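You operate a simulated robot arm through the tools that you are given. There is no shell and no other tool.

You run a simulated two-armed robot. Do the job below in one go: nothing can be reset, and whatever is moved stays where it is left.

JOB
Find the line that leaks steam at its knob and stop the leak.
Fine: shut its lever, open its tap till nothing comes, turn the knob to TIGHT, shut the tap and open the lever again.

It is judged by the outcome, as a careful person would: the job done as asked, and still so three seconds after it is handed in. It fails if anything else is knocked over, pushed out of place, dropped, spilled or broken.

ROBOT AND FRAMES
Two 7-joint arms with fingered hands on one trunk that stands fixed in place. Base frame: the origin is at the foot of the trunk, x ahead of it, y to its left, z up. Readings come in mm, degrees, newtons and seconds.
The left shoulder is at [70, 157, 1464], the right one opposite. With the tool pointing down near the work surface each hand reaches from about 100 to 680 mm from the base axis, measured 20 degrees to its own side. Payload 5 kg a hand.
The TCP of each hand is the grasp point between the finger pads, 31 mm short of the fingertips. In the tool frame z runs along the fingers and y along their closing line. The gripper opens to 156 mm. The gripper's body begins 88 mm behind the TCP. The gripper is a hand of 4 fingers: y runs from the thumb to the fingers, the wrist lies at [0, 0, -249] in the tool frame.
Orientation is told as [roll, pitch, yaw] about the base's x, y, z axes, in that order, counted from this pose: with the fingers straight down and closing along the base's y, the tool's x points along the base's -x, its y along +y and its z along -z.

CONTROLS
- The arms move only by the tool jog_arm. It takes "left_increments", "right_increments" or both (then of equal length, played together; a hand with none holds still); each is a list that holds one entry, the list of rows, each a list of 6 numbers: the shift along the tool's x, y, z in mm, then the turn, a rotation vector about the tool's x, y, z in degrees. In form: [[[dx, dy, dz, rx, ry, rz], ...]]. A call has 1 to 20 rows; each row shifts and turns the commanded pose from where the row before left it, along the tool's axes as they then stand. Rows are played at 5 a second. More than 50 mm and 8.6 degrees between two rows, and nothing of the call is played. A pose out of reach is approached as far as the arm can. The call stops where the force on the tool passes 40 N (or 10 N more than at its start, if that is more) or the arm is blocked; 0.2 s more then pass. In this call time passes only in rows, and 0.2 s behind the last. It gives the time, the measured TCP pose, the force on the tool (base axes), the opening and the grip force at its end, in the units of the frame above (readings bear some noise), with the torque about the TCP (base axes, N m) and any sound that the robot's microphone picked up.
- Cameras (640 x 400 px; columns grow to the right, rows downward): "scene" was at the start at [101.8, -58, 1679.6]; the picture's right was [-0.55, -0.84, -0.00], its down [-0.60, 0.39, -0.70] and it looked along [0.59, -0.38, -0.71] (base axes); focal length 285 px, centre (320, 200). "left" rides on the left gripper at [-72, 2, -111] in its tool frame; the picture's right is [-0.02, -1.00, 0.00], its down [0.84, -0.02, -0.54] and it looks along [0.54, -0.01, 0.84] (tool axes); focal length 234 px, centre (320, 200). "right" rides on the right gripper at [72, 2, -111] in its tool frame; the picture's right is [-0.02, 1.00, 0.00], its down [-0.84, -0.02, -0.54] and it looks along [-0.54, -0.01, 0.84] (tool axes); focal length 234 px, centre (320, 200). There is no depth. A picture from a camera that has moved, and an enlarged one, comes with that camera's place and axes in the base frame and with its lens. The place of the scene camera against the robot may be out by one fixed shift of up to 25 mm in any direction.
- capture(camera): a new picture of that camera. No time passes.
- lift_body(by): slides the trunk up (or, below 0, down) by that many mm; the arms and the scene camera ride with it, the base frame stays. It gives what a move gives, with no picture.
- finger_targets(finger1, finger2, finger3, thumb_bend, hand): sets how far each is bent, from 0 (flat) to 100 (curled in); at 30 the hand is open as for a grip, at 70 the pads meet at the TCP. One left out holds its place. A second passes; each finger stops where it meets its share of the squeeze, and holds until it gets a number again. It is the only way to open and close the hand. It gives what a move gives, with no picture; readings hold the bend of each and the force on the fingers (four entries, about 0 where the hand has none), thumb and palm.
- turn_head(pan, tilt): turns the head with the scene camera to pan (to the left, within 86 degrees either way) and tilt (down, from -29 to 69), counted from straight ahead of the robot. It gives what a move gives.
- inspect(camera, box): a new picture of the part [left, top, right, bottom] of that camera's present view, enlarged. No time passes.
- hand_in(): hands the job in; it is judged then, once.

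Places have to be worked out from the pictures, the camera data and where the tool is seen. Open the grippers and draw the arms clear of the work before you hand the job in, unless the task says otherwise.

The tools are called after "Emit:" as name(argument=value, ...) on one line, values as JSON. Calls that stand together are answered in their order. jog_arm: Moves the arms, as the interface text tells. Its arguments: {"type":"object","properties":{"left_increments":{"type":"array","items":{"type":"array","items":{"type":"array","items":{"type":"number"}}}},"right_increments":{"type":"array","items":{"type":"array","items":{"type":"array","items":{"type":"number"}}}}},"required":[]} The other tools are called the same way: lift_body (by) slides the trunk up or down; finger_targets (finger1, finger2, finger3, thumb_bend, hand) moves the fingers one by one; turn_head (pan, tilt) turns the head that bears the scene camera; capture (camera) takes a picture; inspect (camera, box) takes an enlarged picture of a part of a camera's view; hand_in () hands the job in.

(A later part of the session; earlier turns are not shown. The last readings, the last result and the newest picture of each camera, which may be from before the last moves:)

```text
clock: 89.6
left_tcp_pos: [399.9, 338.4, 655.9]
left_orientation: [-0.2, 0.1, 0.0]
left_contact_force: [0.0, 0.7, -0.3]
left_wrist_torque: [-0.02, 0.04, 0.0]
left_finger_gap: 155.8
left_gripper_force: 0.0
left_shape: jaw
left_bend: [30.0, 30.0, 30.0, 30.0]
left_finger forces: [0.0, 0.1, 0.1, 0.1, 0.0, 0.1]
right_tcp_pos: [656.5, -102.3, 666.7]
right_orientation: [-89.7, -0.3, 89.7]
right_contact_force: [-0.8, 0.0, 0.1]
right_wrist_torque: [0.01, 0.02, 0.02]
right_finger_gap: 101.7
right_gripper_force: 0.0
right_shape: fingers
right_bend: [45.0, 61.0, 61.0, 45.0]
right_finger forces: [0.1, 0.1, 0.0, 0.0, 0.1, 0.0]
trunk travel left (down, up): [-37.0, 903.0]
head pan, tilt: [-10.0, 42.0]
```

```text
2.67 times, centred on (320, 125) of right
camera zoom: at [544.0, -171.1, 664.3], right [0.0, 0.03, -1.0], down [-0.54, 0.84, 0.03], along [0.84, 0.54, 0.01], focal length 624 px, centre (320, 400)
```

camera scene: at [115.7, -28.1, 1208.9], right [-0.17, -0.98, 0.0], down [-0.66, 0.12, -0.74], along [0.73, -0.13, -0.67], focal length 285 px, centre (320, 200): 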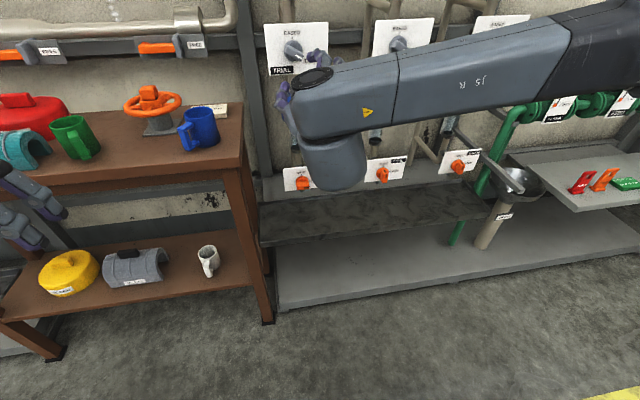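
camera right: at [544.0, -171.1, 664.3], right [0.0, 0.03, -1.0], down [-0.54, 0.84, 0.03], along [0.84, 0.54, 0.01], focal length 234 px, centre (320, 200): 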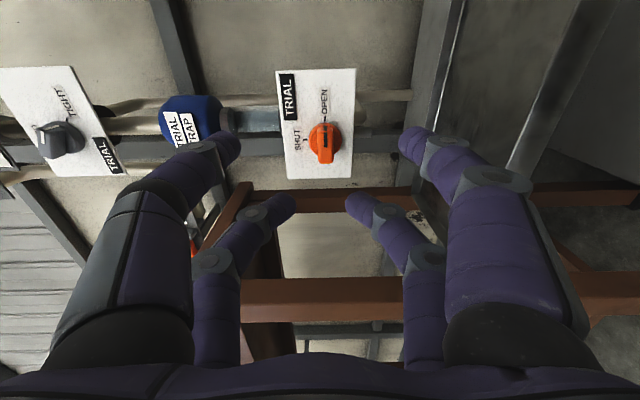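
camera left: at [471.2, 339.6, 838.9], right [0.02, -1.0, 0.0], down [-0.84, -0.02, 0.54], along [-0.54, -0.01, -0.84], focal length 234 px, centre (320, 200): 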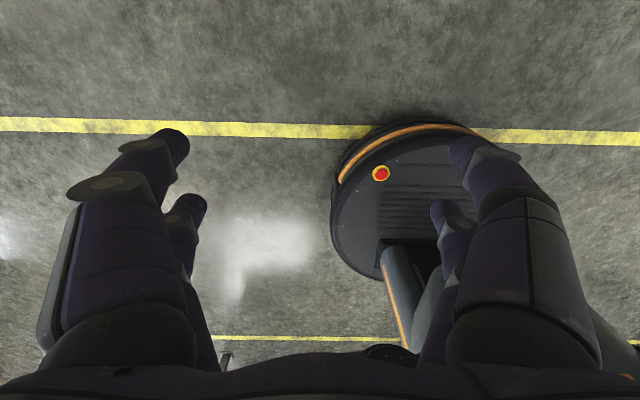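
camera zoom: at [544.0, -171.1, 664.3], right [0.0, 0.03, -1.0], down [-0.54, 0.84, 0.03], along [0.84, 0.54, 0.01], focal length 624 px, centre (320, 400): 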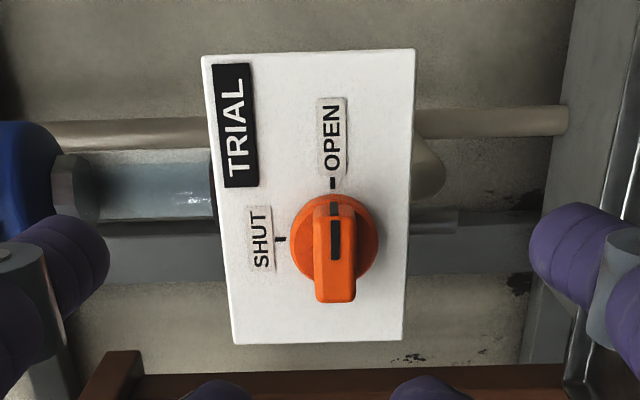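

The tap sits at OPEN, nothing coming out. Its bar is ~6 mm lower than the hand's centre line; I shift down and advance 100 mm.

Emit:
jog_arm(right_increments=[[[0, 5.5, 0, 0, 0, 0], [0, 0, 30, 0, 0, 0], [0, 0, 30, 0, 0, 0], [0, 0, 25, 0, 0, 0], [0, 0, 15, 0, 0, 0]]])

Emit:
inspect(camera="right", box=[220, 60, 420, 260])

```text
clock: 90.8
left_tcp_pos: [399.6, 338.0, 657.5]
left_orientation: [0.0, 0.0, 0.0]
left_contact_force: [0.7, 0.5, 0.2]
left_wrist_torque: [0.01, -0.01, 0.01]
left_finger_gap: 156.0
left_gripper_force: 0.1
left_shape: jaw
left_bend: [30.0, 30.0, 30.0, 30.0]
left_finger forces: [0.0, 0.0, 0.0, 0.1, 0.0, 0.0]
right_tcp_pos: [757.3, -101.6, 659.1]
right_orientation: [-89.7, -0.3, 89.8]
right_contact_force: [0.1, 0.1, 0.5]
right_wrist_torque: [-0.01, 0.03, -0.01]
right_finger_gap: 101.5
right_gripper_force: 0.0
right_shape: fingers
right_bend: [45.0, 61.0, 61.0, 45.0]
right_finger forces: [0.0, 0.0, 0.0, 0.1, 0.1, 0.0]
trunk travel left (down, up): [-37.0, 903.0]
head pan, tilt: [-10.0, 42.0]
```

```text
2.00 times, centred on (320, 160) of right
camera zoom: at [644.7, -172.4, 658.1], right [0.0, 0.03, -1.0], down [-0.54, 0.84, 0.03], along [0.84, 0.54, 0.01], focal length 468 px, centre (320, 280)
```

zoom: 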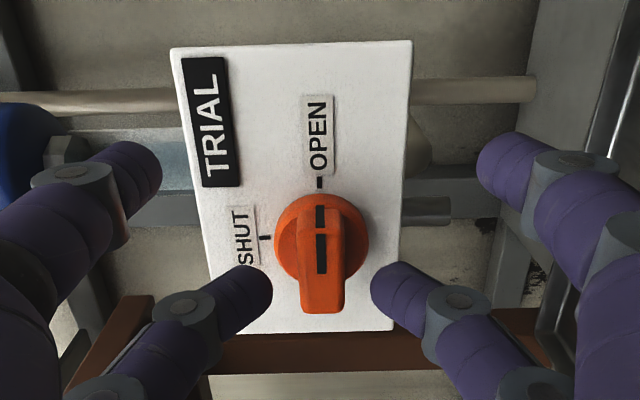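

Centred. I advance 17 mm and grip.

Emit:
jog_arm(right_increments=[[[0, 0, 9, 0, 0, 0], [0, 0, 8, 0, 0, 0]]])

Emit:
finger_targets(hand="right", finger2=74, finger3=74)

Emit:
inspect(camera="right", box=[220, 60, 420, 260])

```text
clock: 91.4
left_tcp_pos: [399.4, 338.8, 655.6]
left_orientation: [0.0, 0.1, 0.0]
left_contact_force: [0.2, 0.2, -0.4]
left_wrist_torque: [-0.04, 0.0, -0.01]
left_finger_gap: 155.8
left_gripper_force: 0.1
left_shape: jaw
left_bend: [30.0, 30.0, 30.0, 30.0]
left_finger forces: [0.1, 0.0, 0.0, 0.1, 0.0, 0.0]
right_tcp_pos: [773.7, -102.4, 660.1]
right_orientation: [-89.7, -0.3, 89.7]
right_contact_force: [-0.3, 0.2, 1.1]
right_wrist_torque: [-0.02, -0.01, 0.0]
right_finger_gap: 101.7
right_gripper_force: 0.0
right_shape: fingers
right_bend: [45.0, 61.0, 61.0, 45.0]
right_finger forces: [0.1, 0.0, 0.1, 0.0, 0.0, 0.0]
trunk travel left (down, up): [-37.0, 903.0]
head pan, tilt: [-10.0, 42.0]
```

```text
clock: 92.4
left_tcp_pos: [399.1, 337.8, 655.7]
left_orientation: [0.0, -0.1, 0.0]
left_contact_force: [-0.4, -1.2, 0.3]
left_wrist_torque: [0.01, 0.01, 0.0]
left_finger_gap: 155.7
left_gripper_force: 0.0
left_shape: jaw
left_bend: [30.0, 30.0, 30.0, 30.0]
left_finger forces: [0.0, 0.1, 0.0, 0.0, 0.0, 0.1]
right_tcp_pos: [774.1, -101.3, 659.8]
right_orientation: [-89.7, -0.2, 89.6]
right_contact_force: [3.3, 0.6, -0.5]
right_wrist_torque: [-0.01, -0.02, -0.12]
right_finger_gap: 101.6
right_gripper_force: 6.7
right_shape: fingers
right_bend: [45.0, 66.0, 66.0, 45.0]
right_finger forces: [0.1, 6.9, 6.6, 0.1, 0.1, 0.1]
trunk travel left (down, up): [-37.0, 903.0]
head pan, tilt: [-10.0, 42.0]
```

```text
2.00 times, centred on (320, 160) of right
camera zoom: at [661.2, -172.4, 658.2], right [0.0, 0.03, -1.0], down [-0.54, 0.84, 0.03], along [0.84, 0.54, 0.01], focal length 468 px, centre (320, 280)
```

zoom: 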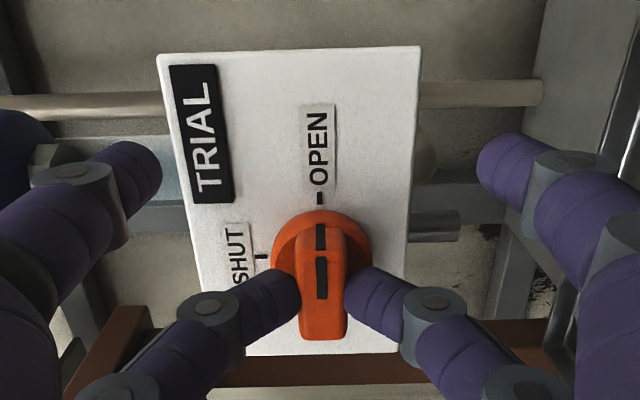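

Gripped symmetrically. I turn it counter-clockwise 48° about the tap's axis.

Emit:
jog_arm(right_increments=[[[-0.12, -2.4, 0, 0, 0, -6], [-0.12, -2.4, 0, 0, 0, -6], [-0.12, -2.4, 0, 0, 0, -6], [-0.12, -2.4, 0, 0, 0, -6], [-0.12, -2.4, 0, 0, 0, -6], [-0.12, -2.4, 0, 0, 0, -6], [-0.12, -2.4, 0, 0, 0, -6], [-0.12, -2.4, 0, 0, 0, -6]]])

Emit:
inspect(camera="right", box=[220, 60, 420, 260])

```text
clock: 94.2
left_tcp_pos: [398.2, 338.8, 655.5]
left_orientation: [-0.1, 0.0, 0.0]
left_contact_force: [0.4, 0.1, 0.4]
left_wrist_torque: [0.0, 0.01, 0.0]
left_finger_gap: 156.1
left_gripper_force: 0.0
left_shape: jaw
left_bend: [30.0, 30.0, 30.0, 30.0]
left_finger forces: [0.0, 0.1, 0.0, 0.0, 0.0, 0.0]
right_tcp_pos: [773.9, -94.8, 677.1]
right_orientation: [-89.6, 47.9, 90.0]
right_contact_force: [1.1, -0.7, -1.2]
right_wrist_torque: [-0.03, 0.02, -0.02]
right_finger_gap: 101.7
right_gripper_force: 7.1
right_shape: fingers
right_bend: [45.0, 65.0, 67.0, 45.0]
right_finger forces: [0.0, 7.5, 6.6, 0.0, 0.0, 0.0]
trunk travel left (down, up): [-37.0, 903.0]
head pan, tilt: [-10.0, 42.0]
```

```text
2.00 times, centred on (320, 160) of right
camera zoom: at [662.4, -141.7, 729.8], right [-0.01, -0.72, -0.69], down [-0.54, 0.58, -0.61], along [0.84, 0.37, -0.4], focal length 468 px, centre (320, 280)
```

zoom: 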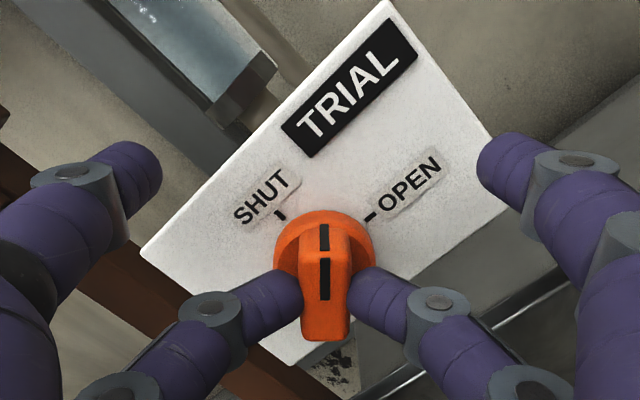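

The tap turns exactly with the hand. I turn the remaining 42° plus 4° to press it to its SHUT stop.

Emit:
jog_arm(right_increments=[[[-0.12, -2.4, 0, 0, 0, -6], [-0.12, -2.4, 0, 0, 0, -6], [-0.12, -2.4, 0, 0, 0, -6], [-0.12, -2.4, 0, 0, 0, -6], [-0.12, -2.4, 0, 0, 0, -6], [-0.12, -2.4, 0, 0, 0, -6], [-0.12, -2.4, 0, 0, 0, -6], [-0.1, -1.6, 0, 0, 0, -4]]])

Emit:
inspect(camera="right", box=[220, 60, 420, 260])

```text
clock: 96.0
left_tcp_pos: [401.0, 338.6, 655.9]
left_orientation: [0.0, 0.0, -0.1]
left_contact_force: [-0.1, 0.0, -0.1]
left_wrist_torque: [-0.02, -0.04, 0.02]
left_finger_gap: 155.8
left_gripper_force: 0.0
left_shape: jaw
left_bend: [30.0, 30.0, 30.0, 30.0]
left_finger forces: [0.0, 0.0, 0.0, 0.0, 0.0, 0.0]
right_tcp_pos: [773.0, -79.1, 682.8]
right_orientation: [84.7, 86.1, -95.6]
right_contact_force: [6.6, -1.2, -4.0]
right_wrist_torque: [0.03, -0.03, -0.02]
right_finger_gap: 101.3
right_gripper_force: 6.6
right_shape: fingers
right_bend: [45.0, 66.0, 66.0, 45.0]
right_finger forces: [0.0, 6.7, 5.5, 0.1, 0.0, 0.0]
trunk travel left (down, up): [-37.0, 903.0]
head pan, tilt: [-10.0, 42.0]
```

```text
2.00 times, centred on (320, 160) of right
camera zoom: at [661.6, -72.5, 755.2], right [-0.01, -1.0, 0.04], down [-0.55, -0.03, -0.83], along [0.84, -0.03, -0.55], focal length 468 px, centre (320, 280)
```

zoom: 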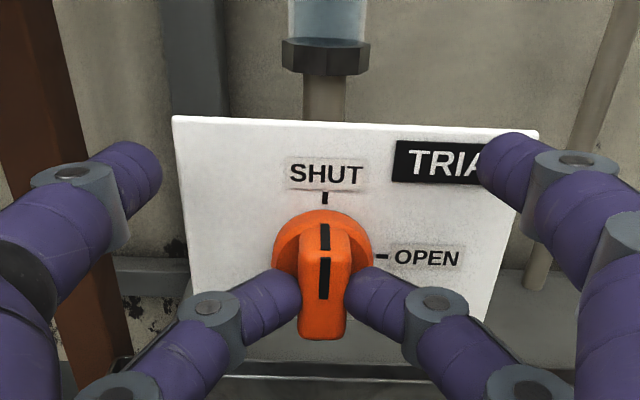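

The bar points at SHUT. I push 4° further to be sure it's at the stop.

Emit:
jog_arm(right_increments=[[[-0.1, -1.6, 0, 0, 0, -4]]])

Emit:
inspect(camera="right", box=[220, 60, 420, 260])

```text
clock: 96.4
left_tcp_pos: [401.3, 337.9, 657.3]
left_orientation: [0.0, 0.1, 0.0]
left_contact_force: [-0.9, 0.6, -0.2]
left_wrist_torque: [0.01, 0.04, -0.02]
left_finger_gap: 156.0
left_gripper_force: 0.1
left_shape: jaw
left_bend: [30.0, 30.0, 30.0, 30.0]
left_finger forces: [0.0, 0.0, 0.1, 0.0, 0.0, 0.0]
right_tcp_pos: [772.7, -76.6, 683.8]
right_orientation: [87.7, 82.2, -92.5]
right_contact_force: [4.1, -1.8, -4.0]
right_wrist_torque: [0.09, 0.01, -0.05]
right_finger_gap: 101.8
right_gripper_force: 7.3
right_shape: fingers
right_bend: [45.0, 66.0, 66.0, 45.0]
right_finger forces: [0.0, 8.0, 6.1, 0.1, 0.0, 0.0]
trunk travel left (down, up): [-37.0, 903.0]
head pan, tilt: [-10.0, 42.0]
```

```text
2.00 times, centred on (320, 160) of right
camera zoom: at [661.7, -66.1, 754.8], right [-0.01, -0.99, 0.11], down [-0.55, -0.09, -0.83], along [0.84, -0.07, -0.55], focal length 468 px, centre (320, 280)
```

zoom: 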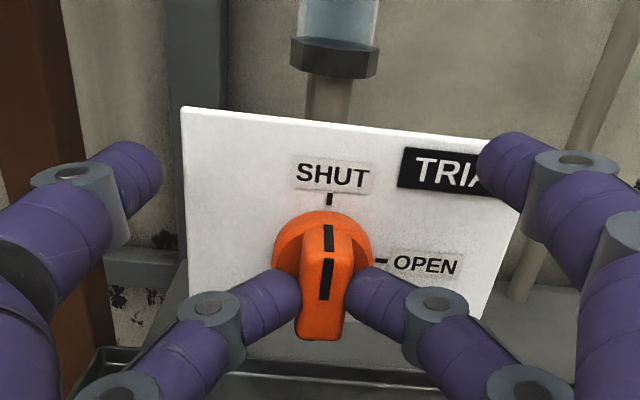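

The bar stayed with the card while the hand turned: the tap is at its SHUT stop. I release, back well out, and raise the trunk 500 mm.

Emit:
finger_targets(hand="right", finger2=57, finger3=57)

Emit:
jog_arm(right_increments=[[[0, 0, -15, 0, 0, 0], [0, 0, -25, 0, 0, 0], [0, 0, -35, 0, 0, 0], [0, 0, -40, 0, 0, 0], [0, 0, -40, 0, 0, 0]]])

Emit:
capture(camera="right")

Emit:
lift_body(by=525)

Emit:
capture(camera="scene")

```text
clock: 97.4
left_tcp_pos: [400.0, 338.3, 655.2]
left_orientation: [0.0, 0.0, 0.0]
left_contact_force: [-0.3, -0.5, -0.1]
left_wrist_torque: [0.0, -0.02, 0.01]
left_finger_gap: 156.1
left_gripper_force: 0.1
left_shape: jaw
left_bend: [30.0, 30.0, 30.0, 30.0]
left_finger forces: [0.0, 0.0, 0.0, 0.1, 0.0, 0.0]
right_tcp_pos: [772.9, -76.2, 683.8]
right_orientation: [88.1, 82.2, -92.1]
right_contact_force: [-0.4, 0.9, -0.6]
right_wrist_torque: [-0.01, 0.01, -0.03]
right_finger_gap: 101.8
right_gripper_force: 0.0
right_shape: fingers
right_bend: [45.0, 56.0, 56.0, 45.0]
right_finger forces: [0.0, 0.1, 0.0, 0.0, 0.1, 0.1]
trunk travel left (down, up): [-37.0, 903.0]
head pan, tilt: [-10.0, 42.0]
```

```text
clock: 98.6
left_tcp_pos: [401.1, 338.3, 655.3]
left_orientation: [0.0, 0.0, 0.0]
left_contact_force: [0.7, -0.2, -0.6]
left_wrist_torque: [-0.02, 0.01, 0.0]
left_finger_gap: 156.0
left_gripper_force: 0.0
left_shape: jaw
left_bend: [30.0, 30.0, 30.0, 30.0]
left_finger forces: [0.1, 0.0, 0.0, 0.0, 0.1, 0.1]
right_tcp_pos: [616.7, -75.9, 682.6]
right_orientation: [88.1, 82.3, -92.2]
right_contact_force: [0.6, 0.4, 1.0]
right_wrist_torque: [0.03, -0.02, 0.01]
right_finger_gap: 101.4
right_gripper_force: 0.1
right_shape: fingers
right_bend: [45.0, 56.0, 56.0, 45.0]
right_finger forces: [0.1, 0.0, 0.0, 0.0, 0.0, 0.0]
trunk travel left (down, up): [-37.0, 903.0]
head pan, tilt: [-10.0, 42.0]
```

```text
taken
camera right: at [505.1, -65.1, 754.7], right [0.0, -0.99, 0.11], down [-0.55, -0.09, -0.83], along [0.84, -0.06, -0.55], focal length 234 px, centre (320, 200)
```

right: 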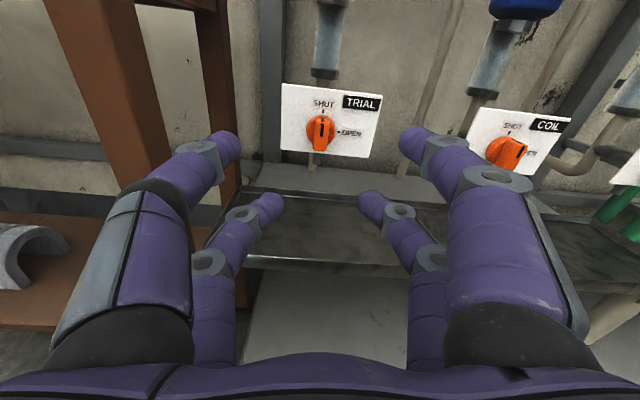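

```text
refused: 525 is not a number from -400 to 400
```

```text
taken
camera scene: at [116.4, -28.0, 871.8], right [-0.17, -0.98, 0.0], down [-0.66, 0.12, -0.74], along [0.73, -0.13, -0.67], focal length 285 px, centre (320, 200)
```

scene: 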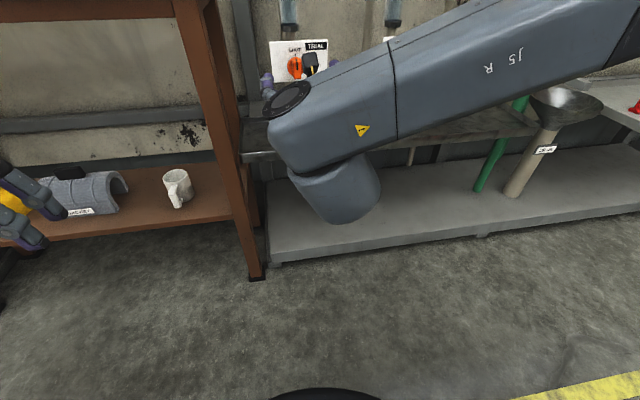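

The tap is shut. The lift is limited to 400 mm per call, so I raise it in two moves, then roll the hand to ~90° to match the shut lever and set all digits for the lever.

Emit:
lift_body(by=400)

Emit:
lift_body(by=120)

Emit:
jog_arm(right_increments=[[[0, 0, 0, 0, 0, 8.2], [0, 0, 0, 0, 0, 8.2], [0, 0, 0, 0, 0, 8.2], [0, 0, 0, 0, 0, 8.2], [0, 0, 0, 0, 0, 8.2], [0, 0, 0, 0, 0, 8.2], [0, 0, 0, 0, 0, 8.2], [0, 0, 0, 0, 0, 8.2], [0, 0, 0, 0, 0, 8.2], [0, 0, 0, 0, 0, 8.2], [0, 0, 0, 0, 0, 8.2], [0, 0, 0, 0, 0, 7.6], [35, 7, 0, 0, 0, 0], [35, 7, 0, 0, 0, 0]]])

Emit:
finger_targets(hand="right", finger1=56, finger2=56, finger3=56, thumb_bend=56)

Emit:
capture(camera="right")

Emit:
capture(camera="scene")

```text
clock: 102.4
left_tcp_pos: [398.8, 337.8, 1055.9]
left_orientation: [-0.1, 0.0, -0.1]
left_contact_force: [0.4, 0.2, -0.2]
left_wrist_torque: [0.03, -0.02, -0.03]
left_finger_gap: 155.7
left_gripper_force: 0.0
left_shape: jaw
left_bend: [30.0, 30.0, 30.0, 30.0]
left_finger forces: [0.0, 0.0, 0.0, 0.0, 0.1, 0.0]
right_tcp_pos: [617.7, -73.6, 1083.4]
right_orientation: [88.1, 82.2, -92.2]
right_contact_force: [-0.1, -0.4, 0.5]
right_wrist_torque: [-0.03, -0.03, 0.02]
right_finger_gap: 101.3
right_gripper_force: 0.1
right_shape: fingers
right_bend: [45.0, 56.0, 56.0, 45.0]
right_finger forces: [0.0, 0.1, 0.1, 0.0, 0.0, 0.0]
trunk travel left (down, up): [-437.0, 503.0]
head pan, tilt: [-10.0, 42.0]
```

```text
clock: 103.9
left_tcp_pos: [398.9, 339.3, 1176.3]
left_orientation: [-0.1, 0.0, 0.1]
left_contact_force: [0.4, -0.5, -0.1]
left_wrist_torque: [0.0, 0.0, -0.01]
left_finger_gap: 155.6
left_gripper_force: 0.2
left_shape: jaw
left_bend: [30.0, 30.0, 30.0, 30.0]
left_finger forces: [0.1, 0.1, 0.0, 0.0, 0.0, 0.1]
right_tcp_pos: [617.2, -76.1, 1202.9]
right_orientation: [88.0, 82.2, -92.3]
right_contact_force: [-0.3, 0.0, -0.4]
right_wrist_torque: [-0.04, 0.0, -0.04]
right_finger_gap: 101.3
right_gripper_force: 0.1
right_shape: fingers
right_bend: [45.0, 56.0, 56.0, 45.0]
right_finger forces: [0.0, 0.1, 0.0, 0.0, 0.0, 0.1]
trunk travel left (down, up): [-557.0, 383.0]
head pan, tilt: [-10.0, 42.0]
```

```text
clock: 106.9
left_tcp_pos: [398.9, 336.1, 1176.7]
left_orientation: [0.1, -0.1, 0.0]
left_contact_force: [-0.9, -0.2, -0.3]
left_wrist_torque: [0.02, -0.04, 0.02]
left_finger_gap: 155.7
left_gripper_force: 0.0
left_shape: jaw
left_bend: [30.0, 30.0, 30.0, 30.0]
left_finger forces: [0.1, 0.0, 0.1, 0.1, 0.0, 0.1]
right_tcp_pos: [617.2, -145.0, 1191.5]
right_orientation: [-89.9, -0.3, 89.7]
right_contact_force: [1.2, -0.4, 0.1]
right_wrist_torque: [0.0, 0.01, 0.03]
right_finger_gap: 101.6
right_gripper_force: 0.0
right_shape: fingers
right_bend: [45.0, 56.0, 56.0, 45.0]
right_finger forces: [0.1, 0.0, 0.0, 0.1, 0.0, 0.0]
trunk travel left (down, up): [-557.0, 383.0]
head pan, tilt: [-10.0, 42.0]
```

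```text
clock: 107.9
left_tcp_pos: [400.0, 337.4, 1175.8]
left_orientation: [0.0, 0.0, 0.0]
left_contact_force: [-0.4, 1.1, 0.0]
left_wrist_torque: [0.0, -0.01, 0.03]
left_finger_gap: 155.9
left_gripper_force: 0.0
left_shape: jaw
left_bend: [30.0, 30.0, 30.0, 30.0]
left_finger forces: [0.0, 0.1, 0.1, 0.1, 0.0, 0.0]
right_tcp_pos: [616.7, -143.3, 1190.4]
right_orientation: [-89.8, -0.1, 89.8]
right_contact_force: [0.4, -0.8, -0.4]
right_wrist_torque: [-0.01, 0.01, 0.0]
right_finger_gap: 57.7
right_gripper_force: 0.1
right_shape: fingers
right_bend: [56.0, 56.0, 56.0, 56.0]
right_finger forces: [0.0, 0.0, 0.0, 0.0, 0.0, 0.0]
trunk travel left (down, up): [-557.0, 383.0]
head pan, tilt: [-10.0, 42.0]
```

```text
taken
camera right: at [504.6, -213.6, 1189.1], right [0.0, 0.03, -1.0], down [-0.54, 0.84, 0.02], along [0.84, 0.54, 0.01], focal length 234 px, centre (320, 200)
```

right: 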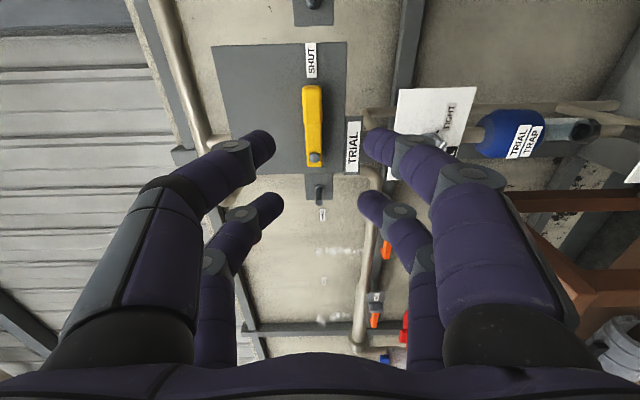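

```text
taken
camera scene: at [116.3, -28.5, 1391.8], right [-0.17, -0.98, 0.0], down [-0.66, 0.12, -0.74], along [0.73, -0.13, -0.67], focal length 285 px, centre (320, 200)
```

scene: 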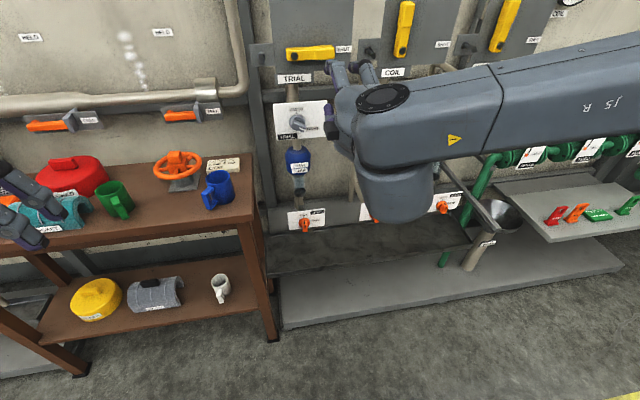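

The lever lies at SHUT about 10 mm above the hand's centre line (pivot z≈1198). I raise the hand 9 mm and advance 150 mm, then look.

Emit:
jog_arm(right_increments=[[[0, -9, 0, 0, 0, 0], [0, 0, 30, 0, 0, 0], [0, 0, 30, 0, 0, 0], [0, 0, 30, 0, 0, 0], [0, 0, 30, 0, 0, 0], [0, 0, 30, 0, 0, 0]]])

Emit:
capture(camera="right")

```text
clock: 109.3
left_tcp_pos: [399.7, 338.1, 1176.4]
left_orientation: [-0.2, 0.0, 0.0]
left_contact_force: [0.5, 0.3, 0.0]
left_wrist_torque: [0.01, 0.02, 0.02]
left_finger_gap: 156.0
left_gripper_force: 0.0
left_shape: jaw
left_bend: [30.0, 30.0, 30.0, 30.0]
left_finger forces: [0.1, 0.1, 0.1, 0.1, 0.0, 0.0]
right_tcp_pos: [768.8, -145.1, 1194.2]
right_orientation: [-89.8, -0.1, 89.6]
right_contact_force: [0.7, -0.2, 0.1]
right_wrist_torque: [-0.04, 0.0, 0.02]
right_finger_gap: 57.5
right_gripper_force: 0.0
right_shape: fingers
right_bend: [56.0, 56.0, 56.0, 56.0]
right_finger forces: [0.1, 0.0, 0.0, 0.0, 0.0, 0.0]
trunk travel left (down, up): [-557.0, 383.0]
head pan, tilt: [-10.0, 42.0]
```

```text
taken
camera right: at [657.2, -215.5, 1193.3], right [-0.01, 0.02, -1.0], down [-0.54, 0.84, 0.02], along [0.84, 0.54, 0.01], focal length 234 px, centre (320, 200)
```

right: 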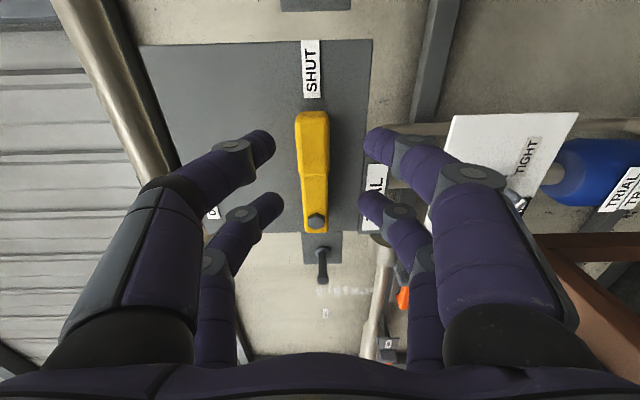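

The lever is centred within 6 mm; I raise the hand 7 mm and advance 60 mm over it.

Emit:
jog_arm(right_increments=[[[0, -7, 15, 0, 0, 0], [0, 0, 15, 0, 0, 0], [0, 0, 12, 0, 0, 0], [0, 0, 10, 0, 0, 0], [0, 0, 8, 0, 0, 0]]])

Emit:
capture(camera="right")

```text
clock: 110.5
left_tcp_pos: [399.4, 337.9, 1175.7]
left_orientation: [0.0, 0.0, 0.0]
left_contact_force: [-0.2, 0.5, -0.5]
left_wrist_torque: [-0.01, 0.0, -0.04]
left_finger_gap: 155.9
left_gripper_force: 0.0
left_shape: jaw
left_bend: [30.0, 30.0, 30.0, 30.0]
left_finger forces: [0.1, 0.1, 0.0, 0.1, 0.1, 0.0]
right_tcp_pos: [827.2, -145.6, 1203.2]
right_orientation: [-89.8, -0.1, 89.7]
right_contact_force: [-0.1, -0.7, 0.1]
right_wrist_torque: [0.0, 0.05, 0.01]
right_finger_gap: 57.5
right_gripper_force: 0.0
right_shape: fingers
right_bend: [56.0, 56.0, 56.0, 56.0]
right_finger forces: [0.0, 0.0, 0.0, 0.1, 0.1, 0.0]
trunk travel left (down, up): [-557.0, 383.0]
head pan, tilt: [-10.0, 42.0]
```

```text
taken
camera right: at [714.5, -215.9, 1201.9], right [0.0, 0.03, -1.0], down [-0.54, 0.84, 0.02], along [0.84, 0.54, 0.01], focal length 234 px, centre (320, 200)
```

right: 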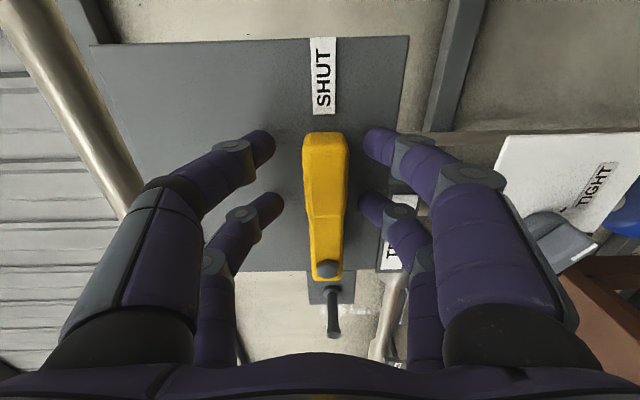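

The digits straddle the lever. I centre 4 mm lower, narrow the cage, and swing 30° counter-clockwise.

Emit:
jog_arm(right_increments=[[[0, 4, 0, 0, 0, 0]]])

Emit:
finger_targets(hand="right", finger1=63, finger2=63, finger3=63, thumb_bend=63)

Emit:
jog_arm(right_increments=[[[-0.36, -6.8, 0, 0, 0, -6], [-0.36, -6.8, 0, 0, 0, -6], [-0.36, -6.8, 0, 0, 0, -6], [-0.36, -6.8, 0, 0, 0, -6], [-0.36, -6.8, 0, 0, 0, -6]]])

Emit:
capture(camera="right")

```text
clock: 110.9
left_tcp_pos: [400.4, 338.2, 1175.7]
left_orientation: [0.0, 0.0, 0.0]
left_contact_force: [0.8, 0.3, 0.0]
left_wrist_torque: [0.01, 0.05, 0.01]
left_finger_gap: 156.3
left_gripper_force: 0.0
left_shape: jaw
left_bend: [30.0, 30.0, 30.0, 30.0]
left_finger forces: [0.1, 0.0, 0.1, 0.0, 0.0, 0.0]
right_tcp_pos: [827.2, -144.5, 1197.4]
right_orientation: [-89.7, 0.0, 89.7]
right_contact_force: [0.0, -0.6, 0.7]
right_wrist_torque: [-0.02, 0.02, 0.01]
right_finger_gap: 57.6
right_gripper_force: 0.1
right_shape: fingers
right_bend: [56.0, 56.0, 56.0, 56.0]
right_finger forces: [0.0, 0.0, 0.0, 0.0, 0.0, 0.0]
trunk travel left (down, up): [-557.0, 383.0]
head pan, tilt: [-10.0, 42.0]
```

```text
clock: 111.9
left_tcp_pos: [398.6, 338.3, 1176.6]
left_orientation: [0.0, 0.0, 0.0]
left_contact_force: [0.2, 0.7, -0.1]
left_wrist_torque: [0.0, 0.0, -0.01]
left_finger_gap: 155.6
left_gripper_force: 0.1
left_shape: jaw
left_bend: [30.0, 30.0, 30.0, 30.0]
left_finger forces: [0.0, 0.1, 0.0, 0.1, 0.0, 0.0]
right_tcp_pos: [827.3, -145.4, 1200.0]
right_orientation: [-89.7, -0.2, 89.7]
right_contact_force: [-0.6, -0.3, -0.5]
right_wrist_torque: [-0.01, -0.03, -0.01]
right_finger_gap: 31.2
right_gripper_force: 0.4
right_shape: fingers
right_bend: [63.0, 63.0, 63.0, 63.0]
right_finger forces: [0.0, 0.0, 0.2, 0.0, 0.4, 0.1]
trunk travel left (down, up): [-557.0, 383.0]
head pan, tilt: [-10.0, 42.0]
```

```text
clock: 113.1
left_tcp_pos: [400.3, 338.6, 1176.6]
left_orientation: [-0.2, 0.0, 0.0]
left_contact_force: [-0.7, -0.7, 0.9]
left_wrist_torque: [-0.02, 0.02, 0.03]
left_finger_gap: 155.9
left_gripper_force: 0.2
left_shape: jaw
left_bend: [30.0, 30.0, 30.0, 30.0]
left_finger forces: [0.0, 0.0, 0.0, 0.0, 0.1, 0.0]
right_tcp_pos: [828.8, -138.3, 1233.2]
right_orientation: [-89.8, 30.0, 89.8]
right_contact_force: [0.6, -1.6, 0.0]
right_wrist_torque: [-0.01, 0.02, 0.01]
right_finger_gap: 32.3
right_gripper_force: 1.0
right_shape: fingers
right_bend: [62.0, 63.0, 63.0, 63.0]
right_finger forces: [0.8, 0.2, 0.1, 0.0, 0.0, 0.0]
trunk travel left (down, up): [-557.0, 383.0]
head pan, tilt: [-10.0, 42.0]
```

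```text
taken
camera right: at [716.1, -199.3, 1267.5], right [-0.01, -0.48, -0.88], down [-0.54, 0.74, -0.4], along [0.84, 0.47, -0.26], focal length 234 px, centre (320, 200)
```

right: 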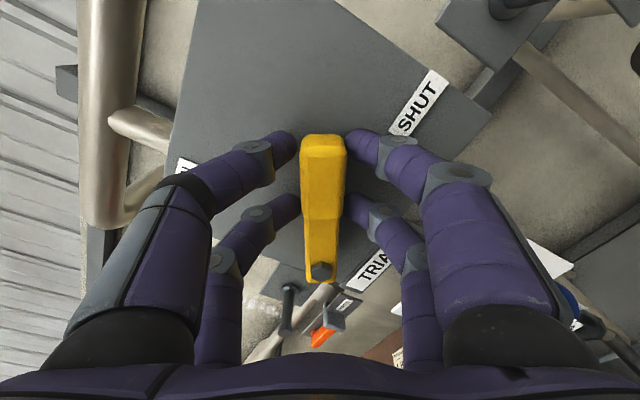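

The lever follows easily. I swing the remaining 60°.

Emit:
jog_arm(right_increments=[[[-0.36, -6.8, 0, 0, 0, -6], [-0.36, -6.8, 0, 0, 0, -6], [-0.36, -6.8, 0, 0, 0, -6], [-0.36, -6.8, 0, 0, 0, -6], [-0.36, -6.8, 0, 0, 0, -6], [-0.36, -6.8, 0, 0, 0, -6], [-0.36, -6.8, 0, 0, 0, -6], [-0.36, -6.8, 0, 0, 0, -6], [-0.36, -6.8, 0, 0, 0, -6], [-0.36, -6.8, 0, 0, 0, -6]]])

Emit:
capture(camera="right")

Emit:
capture(camera="scene")

```text
clock: 115.3
left_tcp_pos: [399.2, 338.9, 1176.3]
left_orientation: [0.0, 0.1, 0.0]
left_contact_force: [0.4, -0.6, -0.2]
left_wrist_torque: [-0.04, -0.01, -0.03]
left_finger_gap: 155.9
left_gripper_force: 0.0
left_shape: jaw
left_bend: [30.0, 30.0, 30.0, 30.0]
left_finger forces: [0.0, 0.0, 0.0, 0.1, 0.0, 0.0]
right_tcp_pos: [828.4, -80.5, 1262.6]
right_orientation: [14.7, 89.7, -165.4]
right_contact_force: [-0.9, -0.5, 0.5]
right_wrist_torque: [0.02, 0.02, 0.05]
right_finger_gap: 30.9
right_gripper_force: 0.2
right_shape: fingers
right_bend: [63.0, 63.0, 63.0, 63.0]
right_finger forces: [0.2, 0.0, 0.1, 0.1, 0.0, 0.0]
trunk travel left (down, up): [-557.0, 383.0]
head pan, tilt: [-10.0, 42.0]
```

```text
taken
camera right: at [716.4, -79.3, 1336.0], right [0.0, -1.0, -0.02], down [-0.55, 0.02, -0.84], along [0.84, 0.01, -0.55], focal length 234 px, centre (320, 200)
```

right: 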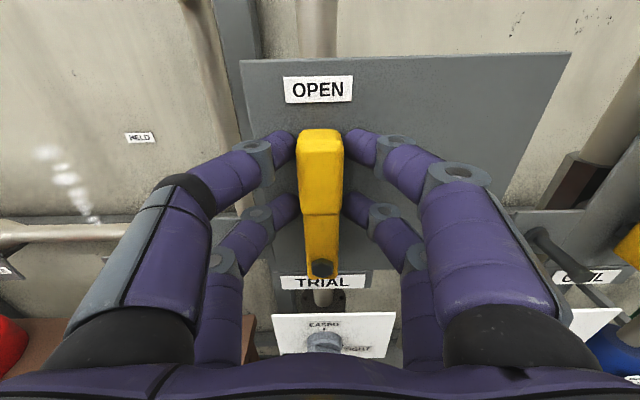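

```text
taken
camera scene: at [116.6, -27.9, 1391.8], right [-0.17, -0.98, 0.0], down [-0.66, 0.12, -0.74], along [0.73, -0.13, -0.67], focal length 285 px, centre (320, 200)
```

scene: 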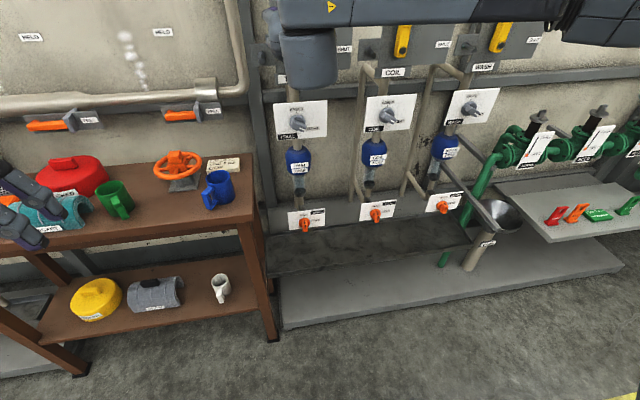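

The lever stands upright again, no steam. I push a few degrees further to be sure it rests on its OPEN stop.

Emit:
jog_arm(right_increments=[[[-0.2, -4, 0, 0, 0, -3.5], [0, -2, 0, 0, 0, -2]]])

Emit:
capture(camera="right")

```text
clock: 115.9
left_tcp_pos: [399.8, 337.6, 1177.2]
left_orientation: [0.0, 0.1, 0.0]
left_contact_force: [-0.8, -0.4, 0.1]
left_wrist_torque: [-0.01, 0.03, -0.01]
left_finger_gap: 155.8
left_gripper_force: 0.0
left_shape: jaw
left_bend: [30.0, 30.0, 30.0, 30.0]
left_finger forces: [0.0, 0.0, 0.1, 0.0, 0.1, 0.1]
right_tcp_pos: [827.3, -77.2, 1262.5]
right_orientation: [87.0, 84.5, -93.4]
right_contact_force: [0.4, -4.0, -0.7]
right_wrist_torque: [0.03, 0.01, -0.04]
right_finger_gap: 34.3
right_gripper_force: 1.9
right_shape: fingers
right_bend: [61.0, 63.0, 63.0, 63.0]
right_finger forces: [2.7, 0.6, 0.1, 0.0, 0.0, 0.1]
trunk travel left (down, up): [-557.0, 383.0]
head pan, tilt: [-10.0, 42.0]
```

```text
taken
camera right: at [715.1, -69.2, 1335.0], right [-0.01, -1.0, 0.07], down [-0.55, -0.06, -0.83], along [0.84, -0.04, -0.55], focal length 234 px, centre (320, 200)
```

right: 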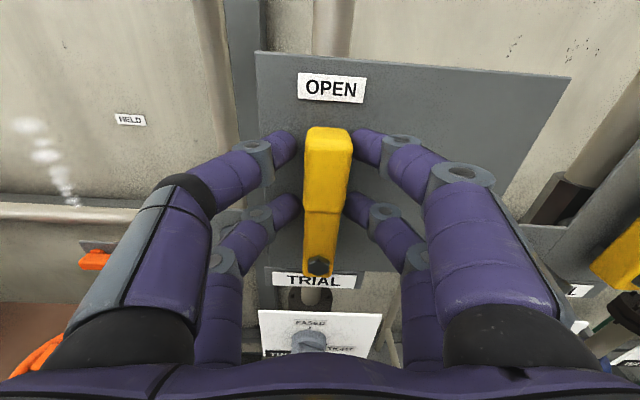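

The lever stays with the plate while the hand leans on it (4 N), so it looks to be on the stop. One more 3 mm push to confirm.

Emit:
jog_arm(right_increments=[[[0, -3, 0, 0, 0, 0]]])

Emit:
inspect(camera="right", box=[240, 60, 420, 300])

```text
clock: 116.3
left_tcp_pos: [400.2, 337.9, 1176.4]
left_orientation: [0.0, 0.0, 0.0]
left_contact_force: [0.3, 0.5, -0.2]
left_wrist_torque: [-0.02, 0.0, -0.01]
left_finger_gap: 155.6
left_gripper_force: 0.0
left_shape: jaw
left_bend: [30.0, 30.0, 30.0, 30.0]
left_finger forces: [0.1, 0.0, 0.0, 0.0, 0.0, 0.0]
right_tcp_pos: [826.4, -74.0, 1263.0]
right_orientation: [86.9, 84.6, -93.4]
right_contact_force: [-0.3, -7.2, -2.3]
right_wrist_torque: [0.11, 0.02, -0.13]
right_finger_gap: 36.5
right_gripper_force: 2.4
right_shape: fingers
right_bend: [60.0, 62.0, 63.0, 63.0]
right_finger forces: [4.0, 1.8, 0.0, 0.1, 0.0, 0.0]
trunk travel left (down, up): [-557.0, 383.0]
head pan, tilt: [-10.0, 42.0]
```

```text
1.67 times, centred on (330, 180) of right
camera zoom: at [715.1, -66.9, 1335.1], right [-0.01, -1.0, 0.07], down [-0.55, -0.05, -0.83], along [0.84, -0.04, -0.55], focal length 390 px, centre (303, 233)
```

zoom: 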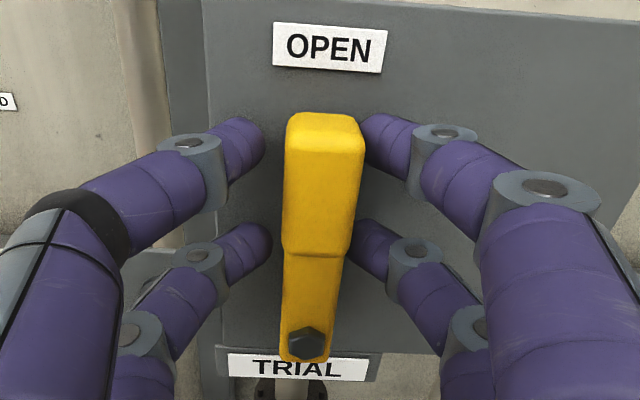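

Force rises steadily with no motion: the lever is on its OPEN stop. I ease off sideways, open the digits a bit, and back out.

Emit:
jog_arm(right_increments=[[[0, 5, 0, 0, 0, 0]]])

Emit:
finger_targets(hand="right", finger1=54, finger2=54, finger3=54, thumb_bend=54)

Emit:
jog_arm(right_increments=[[[0, 0, -15, 0, 0, 0], [0, 0, -30, 0, 0, 0], [0, 0, -40, 0, 0, 0], [0, 0, -40, 0, 0, 0], [0, 0, -40, 0, 0, 0], [0, 0, -40, 0, 0, 0], [0, 0, -20, 0, 0, 0]]])

Emit:
capture(camera="right")

Emit:
inspect(camera="right", box=[240, 90, 380, 300])

```text
clock: 116.7
left_tcp_pos: [399.0, 338.0, 1177.2]
left_orientation: [0.0, 0.0, 0.0]
left_contact_force: [0.4, 0.4, 0.1]
left_wrist_torque: [-0.02, -0.04, 0.02]
left_finger_gap: 156.0
left_gripper_force: 0.0
left_shape: jaw
left_bend: [30.0, 30.0, 30.0, 30.0]
left_finger forces: [0.0, 0.1, 0.1, 0.0, 0.0, 0.1]
right_tcp_pos: [827.1, -76.8, 1264.4]
right_orientation: [87.1, 84.5, -93.1]
right_contact_force: [-0.5, -2.6, -1.8]
right_wrist_torque: [0.09, 0.04, -0.14]
right_finger_gap: 35.1
right_gripper_force: 1.7
right_shape: fingers
right_bend: [61.0, 62.0, 63.0, 63.0]
right_finger forces: [2.3, 0.5, 0.0, 0.1, 0.0, 0.0]
trunk travel left (down, up): [-557.0, 383.0]
head pan, tilt: [-10.0, 42.0]
```

```text
clock: 117.7
left_tcp_pos: [399.9, 338.3, 1176.4]
left_orientation: [0.1, -0.1, 0.0]
left_contact_force: [-0.3, -0.4, -0.7]
left_wrist_torque: [0.04, 0.02, 0.01]
left_finger_gap: 155.8
left_gripper_force: 0.0
left_shape: jaw
left_bend: [30.0, 30.0, 30.0, 30.0]
left_finger forces: [0.1, 0.0, 0.0, 0.0, 0.0, 0.0]
right_tcp_pos: [827.4, -75.9, 1264.2]
right_orientation: [87.2, 84.5, -93.0]
right_contact_force: [0.8, -0.5, -0.5]
right_wrist_torque: [0.02, -0.01, 0.01]
right_finger_gap: 64.3
right_gripper_force: 0.0
right_shape: fingers
right_bend: [54.0, 54.0, 54.0, 54.0]
right_finger forces: [0.0, 0.0, 0.1, 0.0, 0.0, 0.1]
trunk travel left (down, up): [-557.0, 383.0]
head pan, tilt: [-10.0, 42.0]
```

```text
clock: 119.3
left_tcp_pos: [398.6, 338.1, 1176.2]
left_orientation: [-0.1, 0.2, 0.0]
left_contact_force: [-1.1, 0.0, -0.2]
left_wrist_torque: [0.02, 0.01, 0.01]
left_finger_gap: 156.0
left_gripper_force: 0.1
left_shape: jaw
left_bend: [30.0, 30.0, 30.0, 30.0]
left_finger forces: [0.1, 0.1, 0.1, 0.0, 0.1, 0.0]
right_tcp_pos: [601.3, -74.9, 1265.9]
right_orientation: [87.3, 84.6, -93.0]
right_contact_force: [0.3, 0.2, -0.3]
right_wrist_torque: [-0.01, 0.02, 0.0]
right_finger_gap: 64.5
right_gripper_force: 0.1
right_shape: fingers
right_bend: [54.0, 54.0, 54.0, 54.0]
right_finger forces: [0.0, 0.0, 0.1, 0.0, 0.0, 0.1]
trunk travel left (down, up): [-557.0, 383.0]
head pan, tilt: [-10.0, 42.0]
```

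```text
taken
camera right: at [489.3, -68.2, 1338.1], right [-0.01, -1.0, 0.07], down [-0.55, -0.06, -0.83], along [0.84, -0.04, -0.55], focal length 234 px, centre (320, 200)
```

right: 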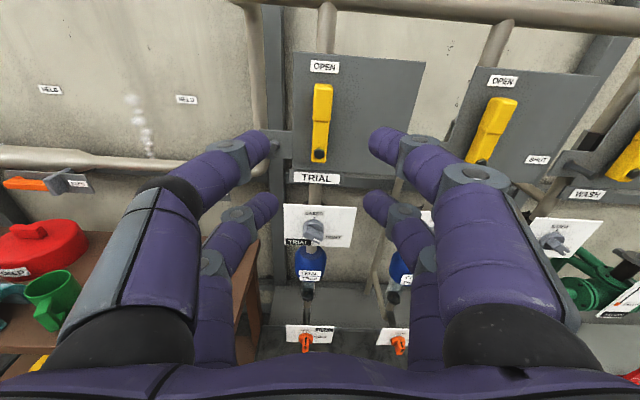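

```text
1.90 times, centred on (310, 195) of right
camera zoom: at [489.3, -68.2, 1338.1], right [-0.01, -1.0, 0.07], down [-0.55, -0.06, -0.83], along [0.84, -0.04, -0.55], focal length 446 px, centre (339, 210)
```

zoom: 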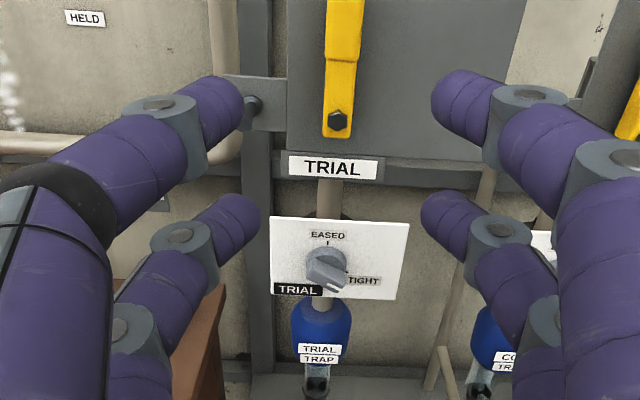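

No steam at the TRIAL knob with the lever open, the knob at TIGHT, and the tap at SHUT. I open the right hand and draw it aside, then check everything with the scene camera.

Emit:
finger_targets(hand="right", finger1=30, finger2=30, finger3=30, thumb_bend=30)

Emit:
jog_arm(right_increments=[[[10, 40, 0, 0, 0, 0], [10, 40, 0, 0, 0, 0], [10, 40, 0, 0, 0, 0], [10, 40, 0, 0, 0, 0], [10, 40, 0, 0, 0, 0], [10, 40, 0, 0, 0, 0], [10, 40, 0, 0, 0, 0], [10, 40, 0, 0, 0, 0]]])

Emit:
capture(camera="scene")

Emit:
inspect(camera="scene", box=[250, 80, 400, 180])

Emit:
inspect(camera="scene", box=[260, 180, 380, 250])

```text
clock: 120.3
left_tcp_pos: [399.8, 339.1, 1175.7]
left_orientation: [0.0, 0.0, 0.0]
left_contact_force: [0.9, 0.6, 0.0]
left_wrist_torque: [0.03, 0.01, -0.01]
left_finger_gap: 156.0
left_gripper_force: 0.0
left_shape: jaw
left_bend: [30.0, 30.0, 30.0, 30.0]
left_finger forces: [0.0, 0.0, 0.0, 0.1, 0.0, 0.1]
right_tcp_pos: [601.7, -76.5, 1266.4]
right_orientation: [87.3, 84.5, -93.0]
right_contact_force: [-0.9, -0.5, -0.7]
right_wrist_torque: [0.04, 0.0, 0.03]
right_finger_gap: 159.8
right_gripper_force: 0.0
right_shape: fingers
right_bend: [30.0, 30.0, 30.0, 30.0]
right_finger forces: [0.0, 0.1, 0.1, 0.1, 0.0, 0.0]
trunk travel left (down, up): [-557.0, 383.0]
head pan, tilt: [-10.0, 42.0]
```

```text
clock: 122.1
left_tcp_pos: [399.3, 336.0, 1176.3]
left_orientation: [0.0, 0.0, 0.1]
left_contact_force: [0.0, -0.1, 0.6]
left_wrist_torque: [0.02, -0.02, 0.03]
left_finger_gap: 155.8
left_gripper_force: 0.1
left_shape: jaw
left_bend: [30.0, 30.0, 30.0, 30.0]
left_finger forces: [0.0, 0.1, 0.0, 0.1, 0.0, 0.0]
right_tcp_pos: [603.3, -386.3, 1376.7]
right_orientation: [86.7, 84.6, -93.6]
right_contact_force: [0.2, -0.2, 0.2]
right_wrist_torque: [0.01, -0.04, 0.05]
right_finger_gap: 160.2
right_gripper_force: 0.1
right_shape: fingers
right_bend: [30.0, 30.0, 30.0, 30.0]
right_finger forces: [0.0, 0.1, 0.1, 0.0, 0.0, 0.1]
trunk travel left (down, up): [-557.0, 383.0]
head pan, tilt: [-10.0, 42.0]
```

```text
taken
camera scene: at [117.2, -30.0, 1391.6], right [-0.17, -0.98, 0.0], down [-0.66, 0.12, -0.74], along [0.73, -0.13, -0.67], focal length 285 px, centre (320, 200)
```

scene: 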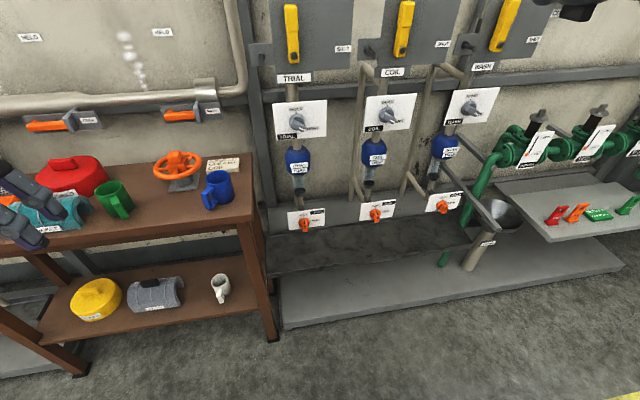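

```text
4.00 times, centred on (325, 130) of scene
camera zoom: at [117.2, -30.0, 1391.6], right [-0.17, -0.98, 0.0], down [-0.66, 0.12, -0.74], along [0.73, -0.13, -0.67], focal length 1139 px, centre (300, 480)
```

zoom: 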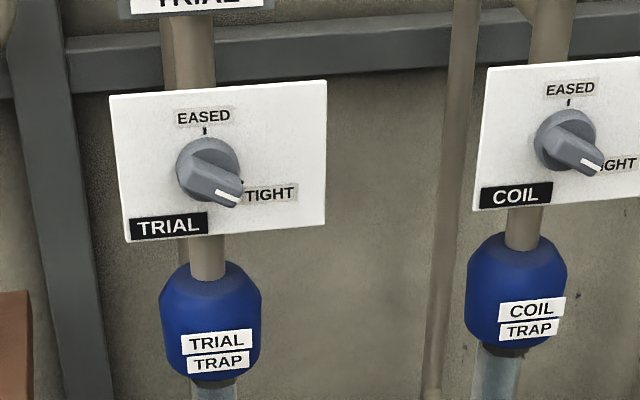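

```text
5.33 times, centred on (320, 215) of scene
camera zoom: at [117.2, -30.0, 1391.6], right [-0.17, -0.98, 0.0], down [-0.66, 0.12, -0.74], along [0.73, -0.13, -0.67], focal length 1519 px, centre (320, 120)
```

zoom: 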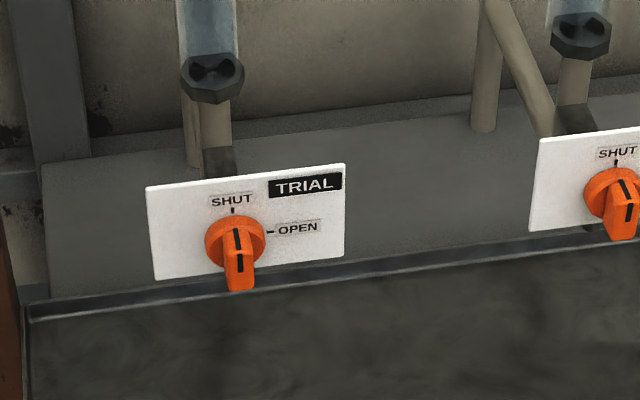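

TRIAL's knob matches COIL's at TIGHT, the tap is at SHUT, and there is no steam. I wait a few seconds and check the lever and knob once more.

Emit:
jog_arm(right_increments=[[[0, 0, -10, 0, 0, 0], [0, 0, -10, 0, 0, 0], [0, 0, 0, 0, 0, 0], [0, 0, 0, 0, 0, 0], [0, 0, 0, 0, 0, 0], [0, 0, 0, 0, 0, 0], [0, 0, 0, 0, 0, 0], [0, 0, 0, 0, 0, 0], [0, 0, 0, 0, 0, 0], [0, 0, 0, 0, 0, 0], [0, 0, 0, 0, 0, 0], [0, 0, 0, 0, 0, 0], [0, 0, 0, 0, 0, 0], [0, 0, 0, 0, 0, 0], [0, 0, 0, 0, 0, 0]]])

Emit:
inspect(camera="scene", box=[250, 0, 490, 160])

Emit:
capture(camera="right")

```text
clock: 125.3
left_tcp_pos: [399.6, 339.0, 1176.0]
left_orientation: [0.0, 0.0, 0.0]
left_contact_force: [0.2, 0.8, -0.3]
left_wrist_torque: [0.01, -0.01, 0.04]
left_finger_gap: 156.0
left_gripper_force: 0.0
left_shape: jaw
left_bend: [30.0, 30.0, 30.0, 30.0]
left_finger forces: [0.1, 0.0, 0.0, 0.0, 0.0, 0.0]
right_tcp_pos: [583.3, -386.2, 1376.3]
right_orientation: [87.4, 84.5, -93.0]
right_contact_force: [-0.1, 0.9, -0.3]
right_wrist_torque: [0.02, 0.0, -0.02]
right_finger_gap: 160.0
right_gripper_force: 0.1
right_shape: fingers
right_bend: [30.0, 30.0, 30.0, 30.0]
right_finger forces: [0.0, 0.1, 0.0, 0.0, 0.0, 0.0]
trunk travel left (down, up): [-557.0, 383.0]
head pan, tilt: [-10.0, 42.0]
```

```text
2.50 times, centred on (370, 80) of scene
camera zoom: at [116.4, -28.2, 1391.8], right [-0.17, -0.98, 0.0], down [-0.66, 0.12, -0.74], along [0.73, -0.13, -0.67], focal length 712 px, centre (195, 500)
```

zoom: 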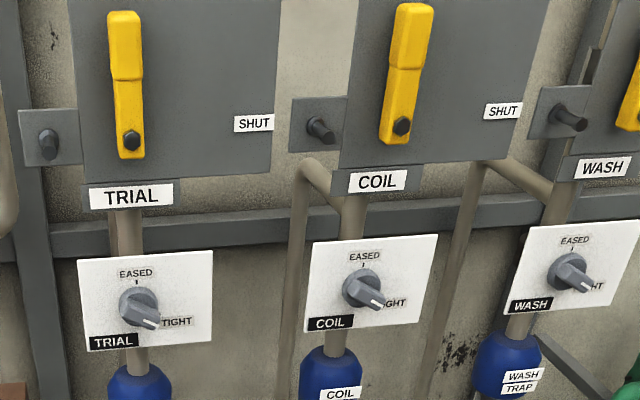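

```text
taken
camera right: at [470.1, -378.6, 1448.2], right [0.0, -1.0, 0.07], down [-0.55, -0.06, -0.83], along [0.84, -0.04, -0.55], focal length 234 px, centre (320, 200)
```

right: 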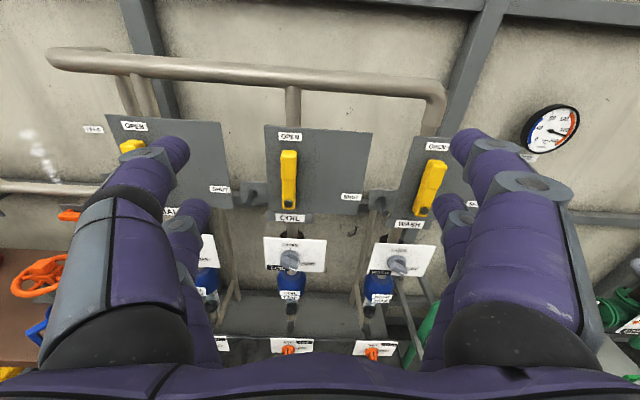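

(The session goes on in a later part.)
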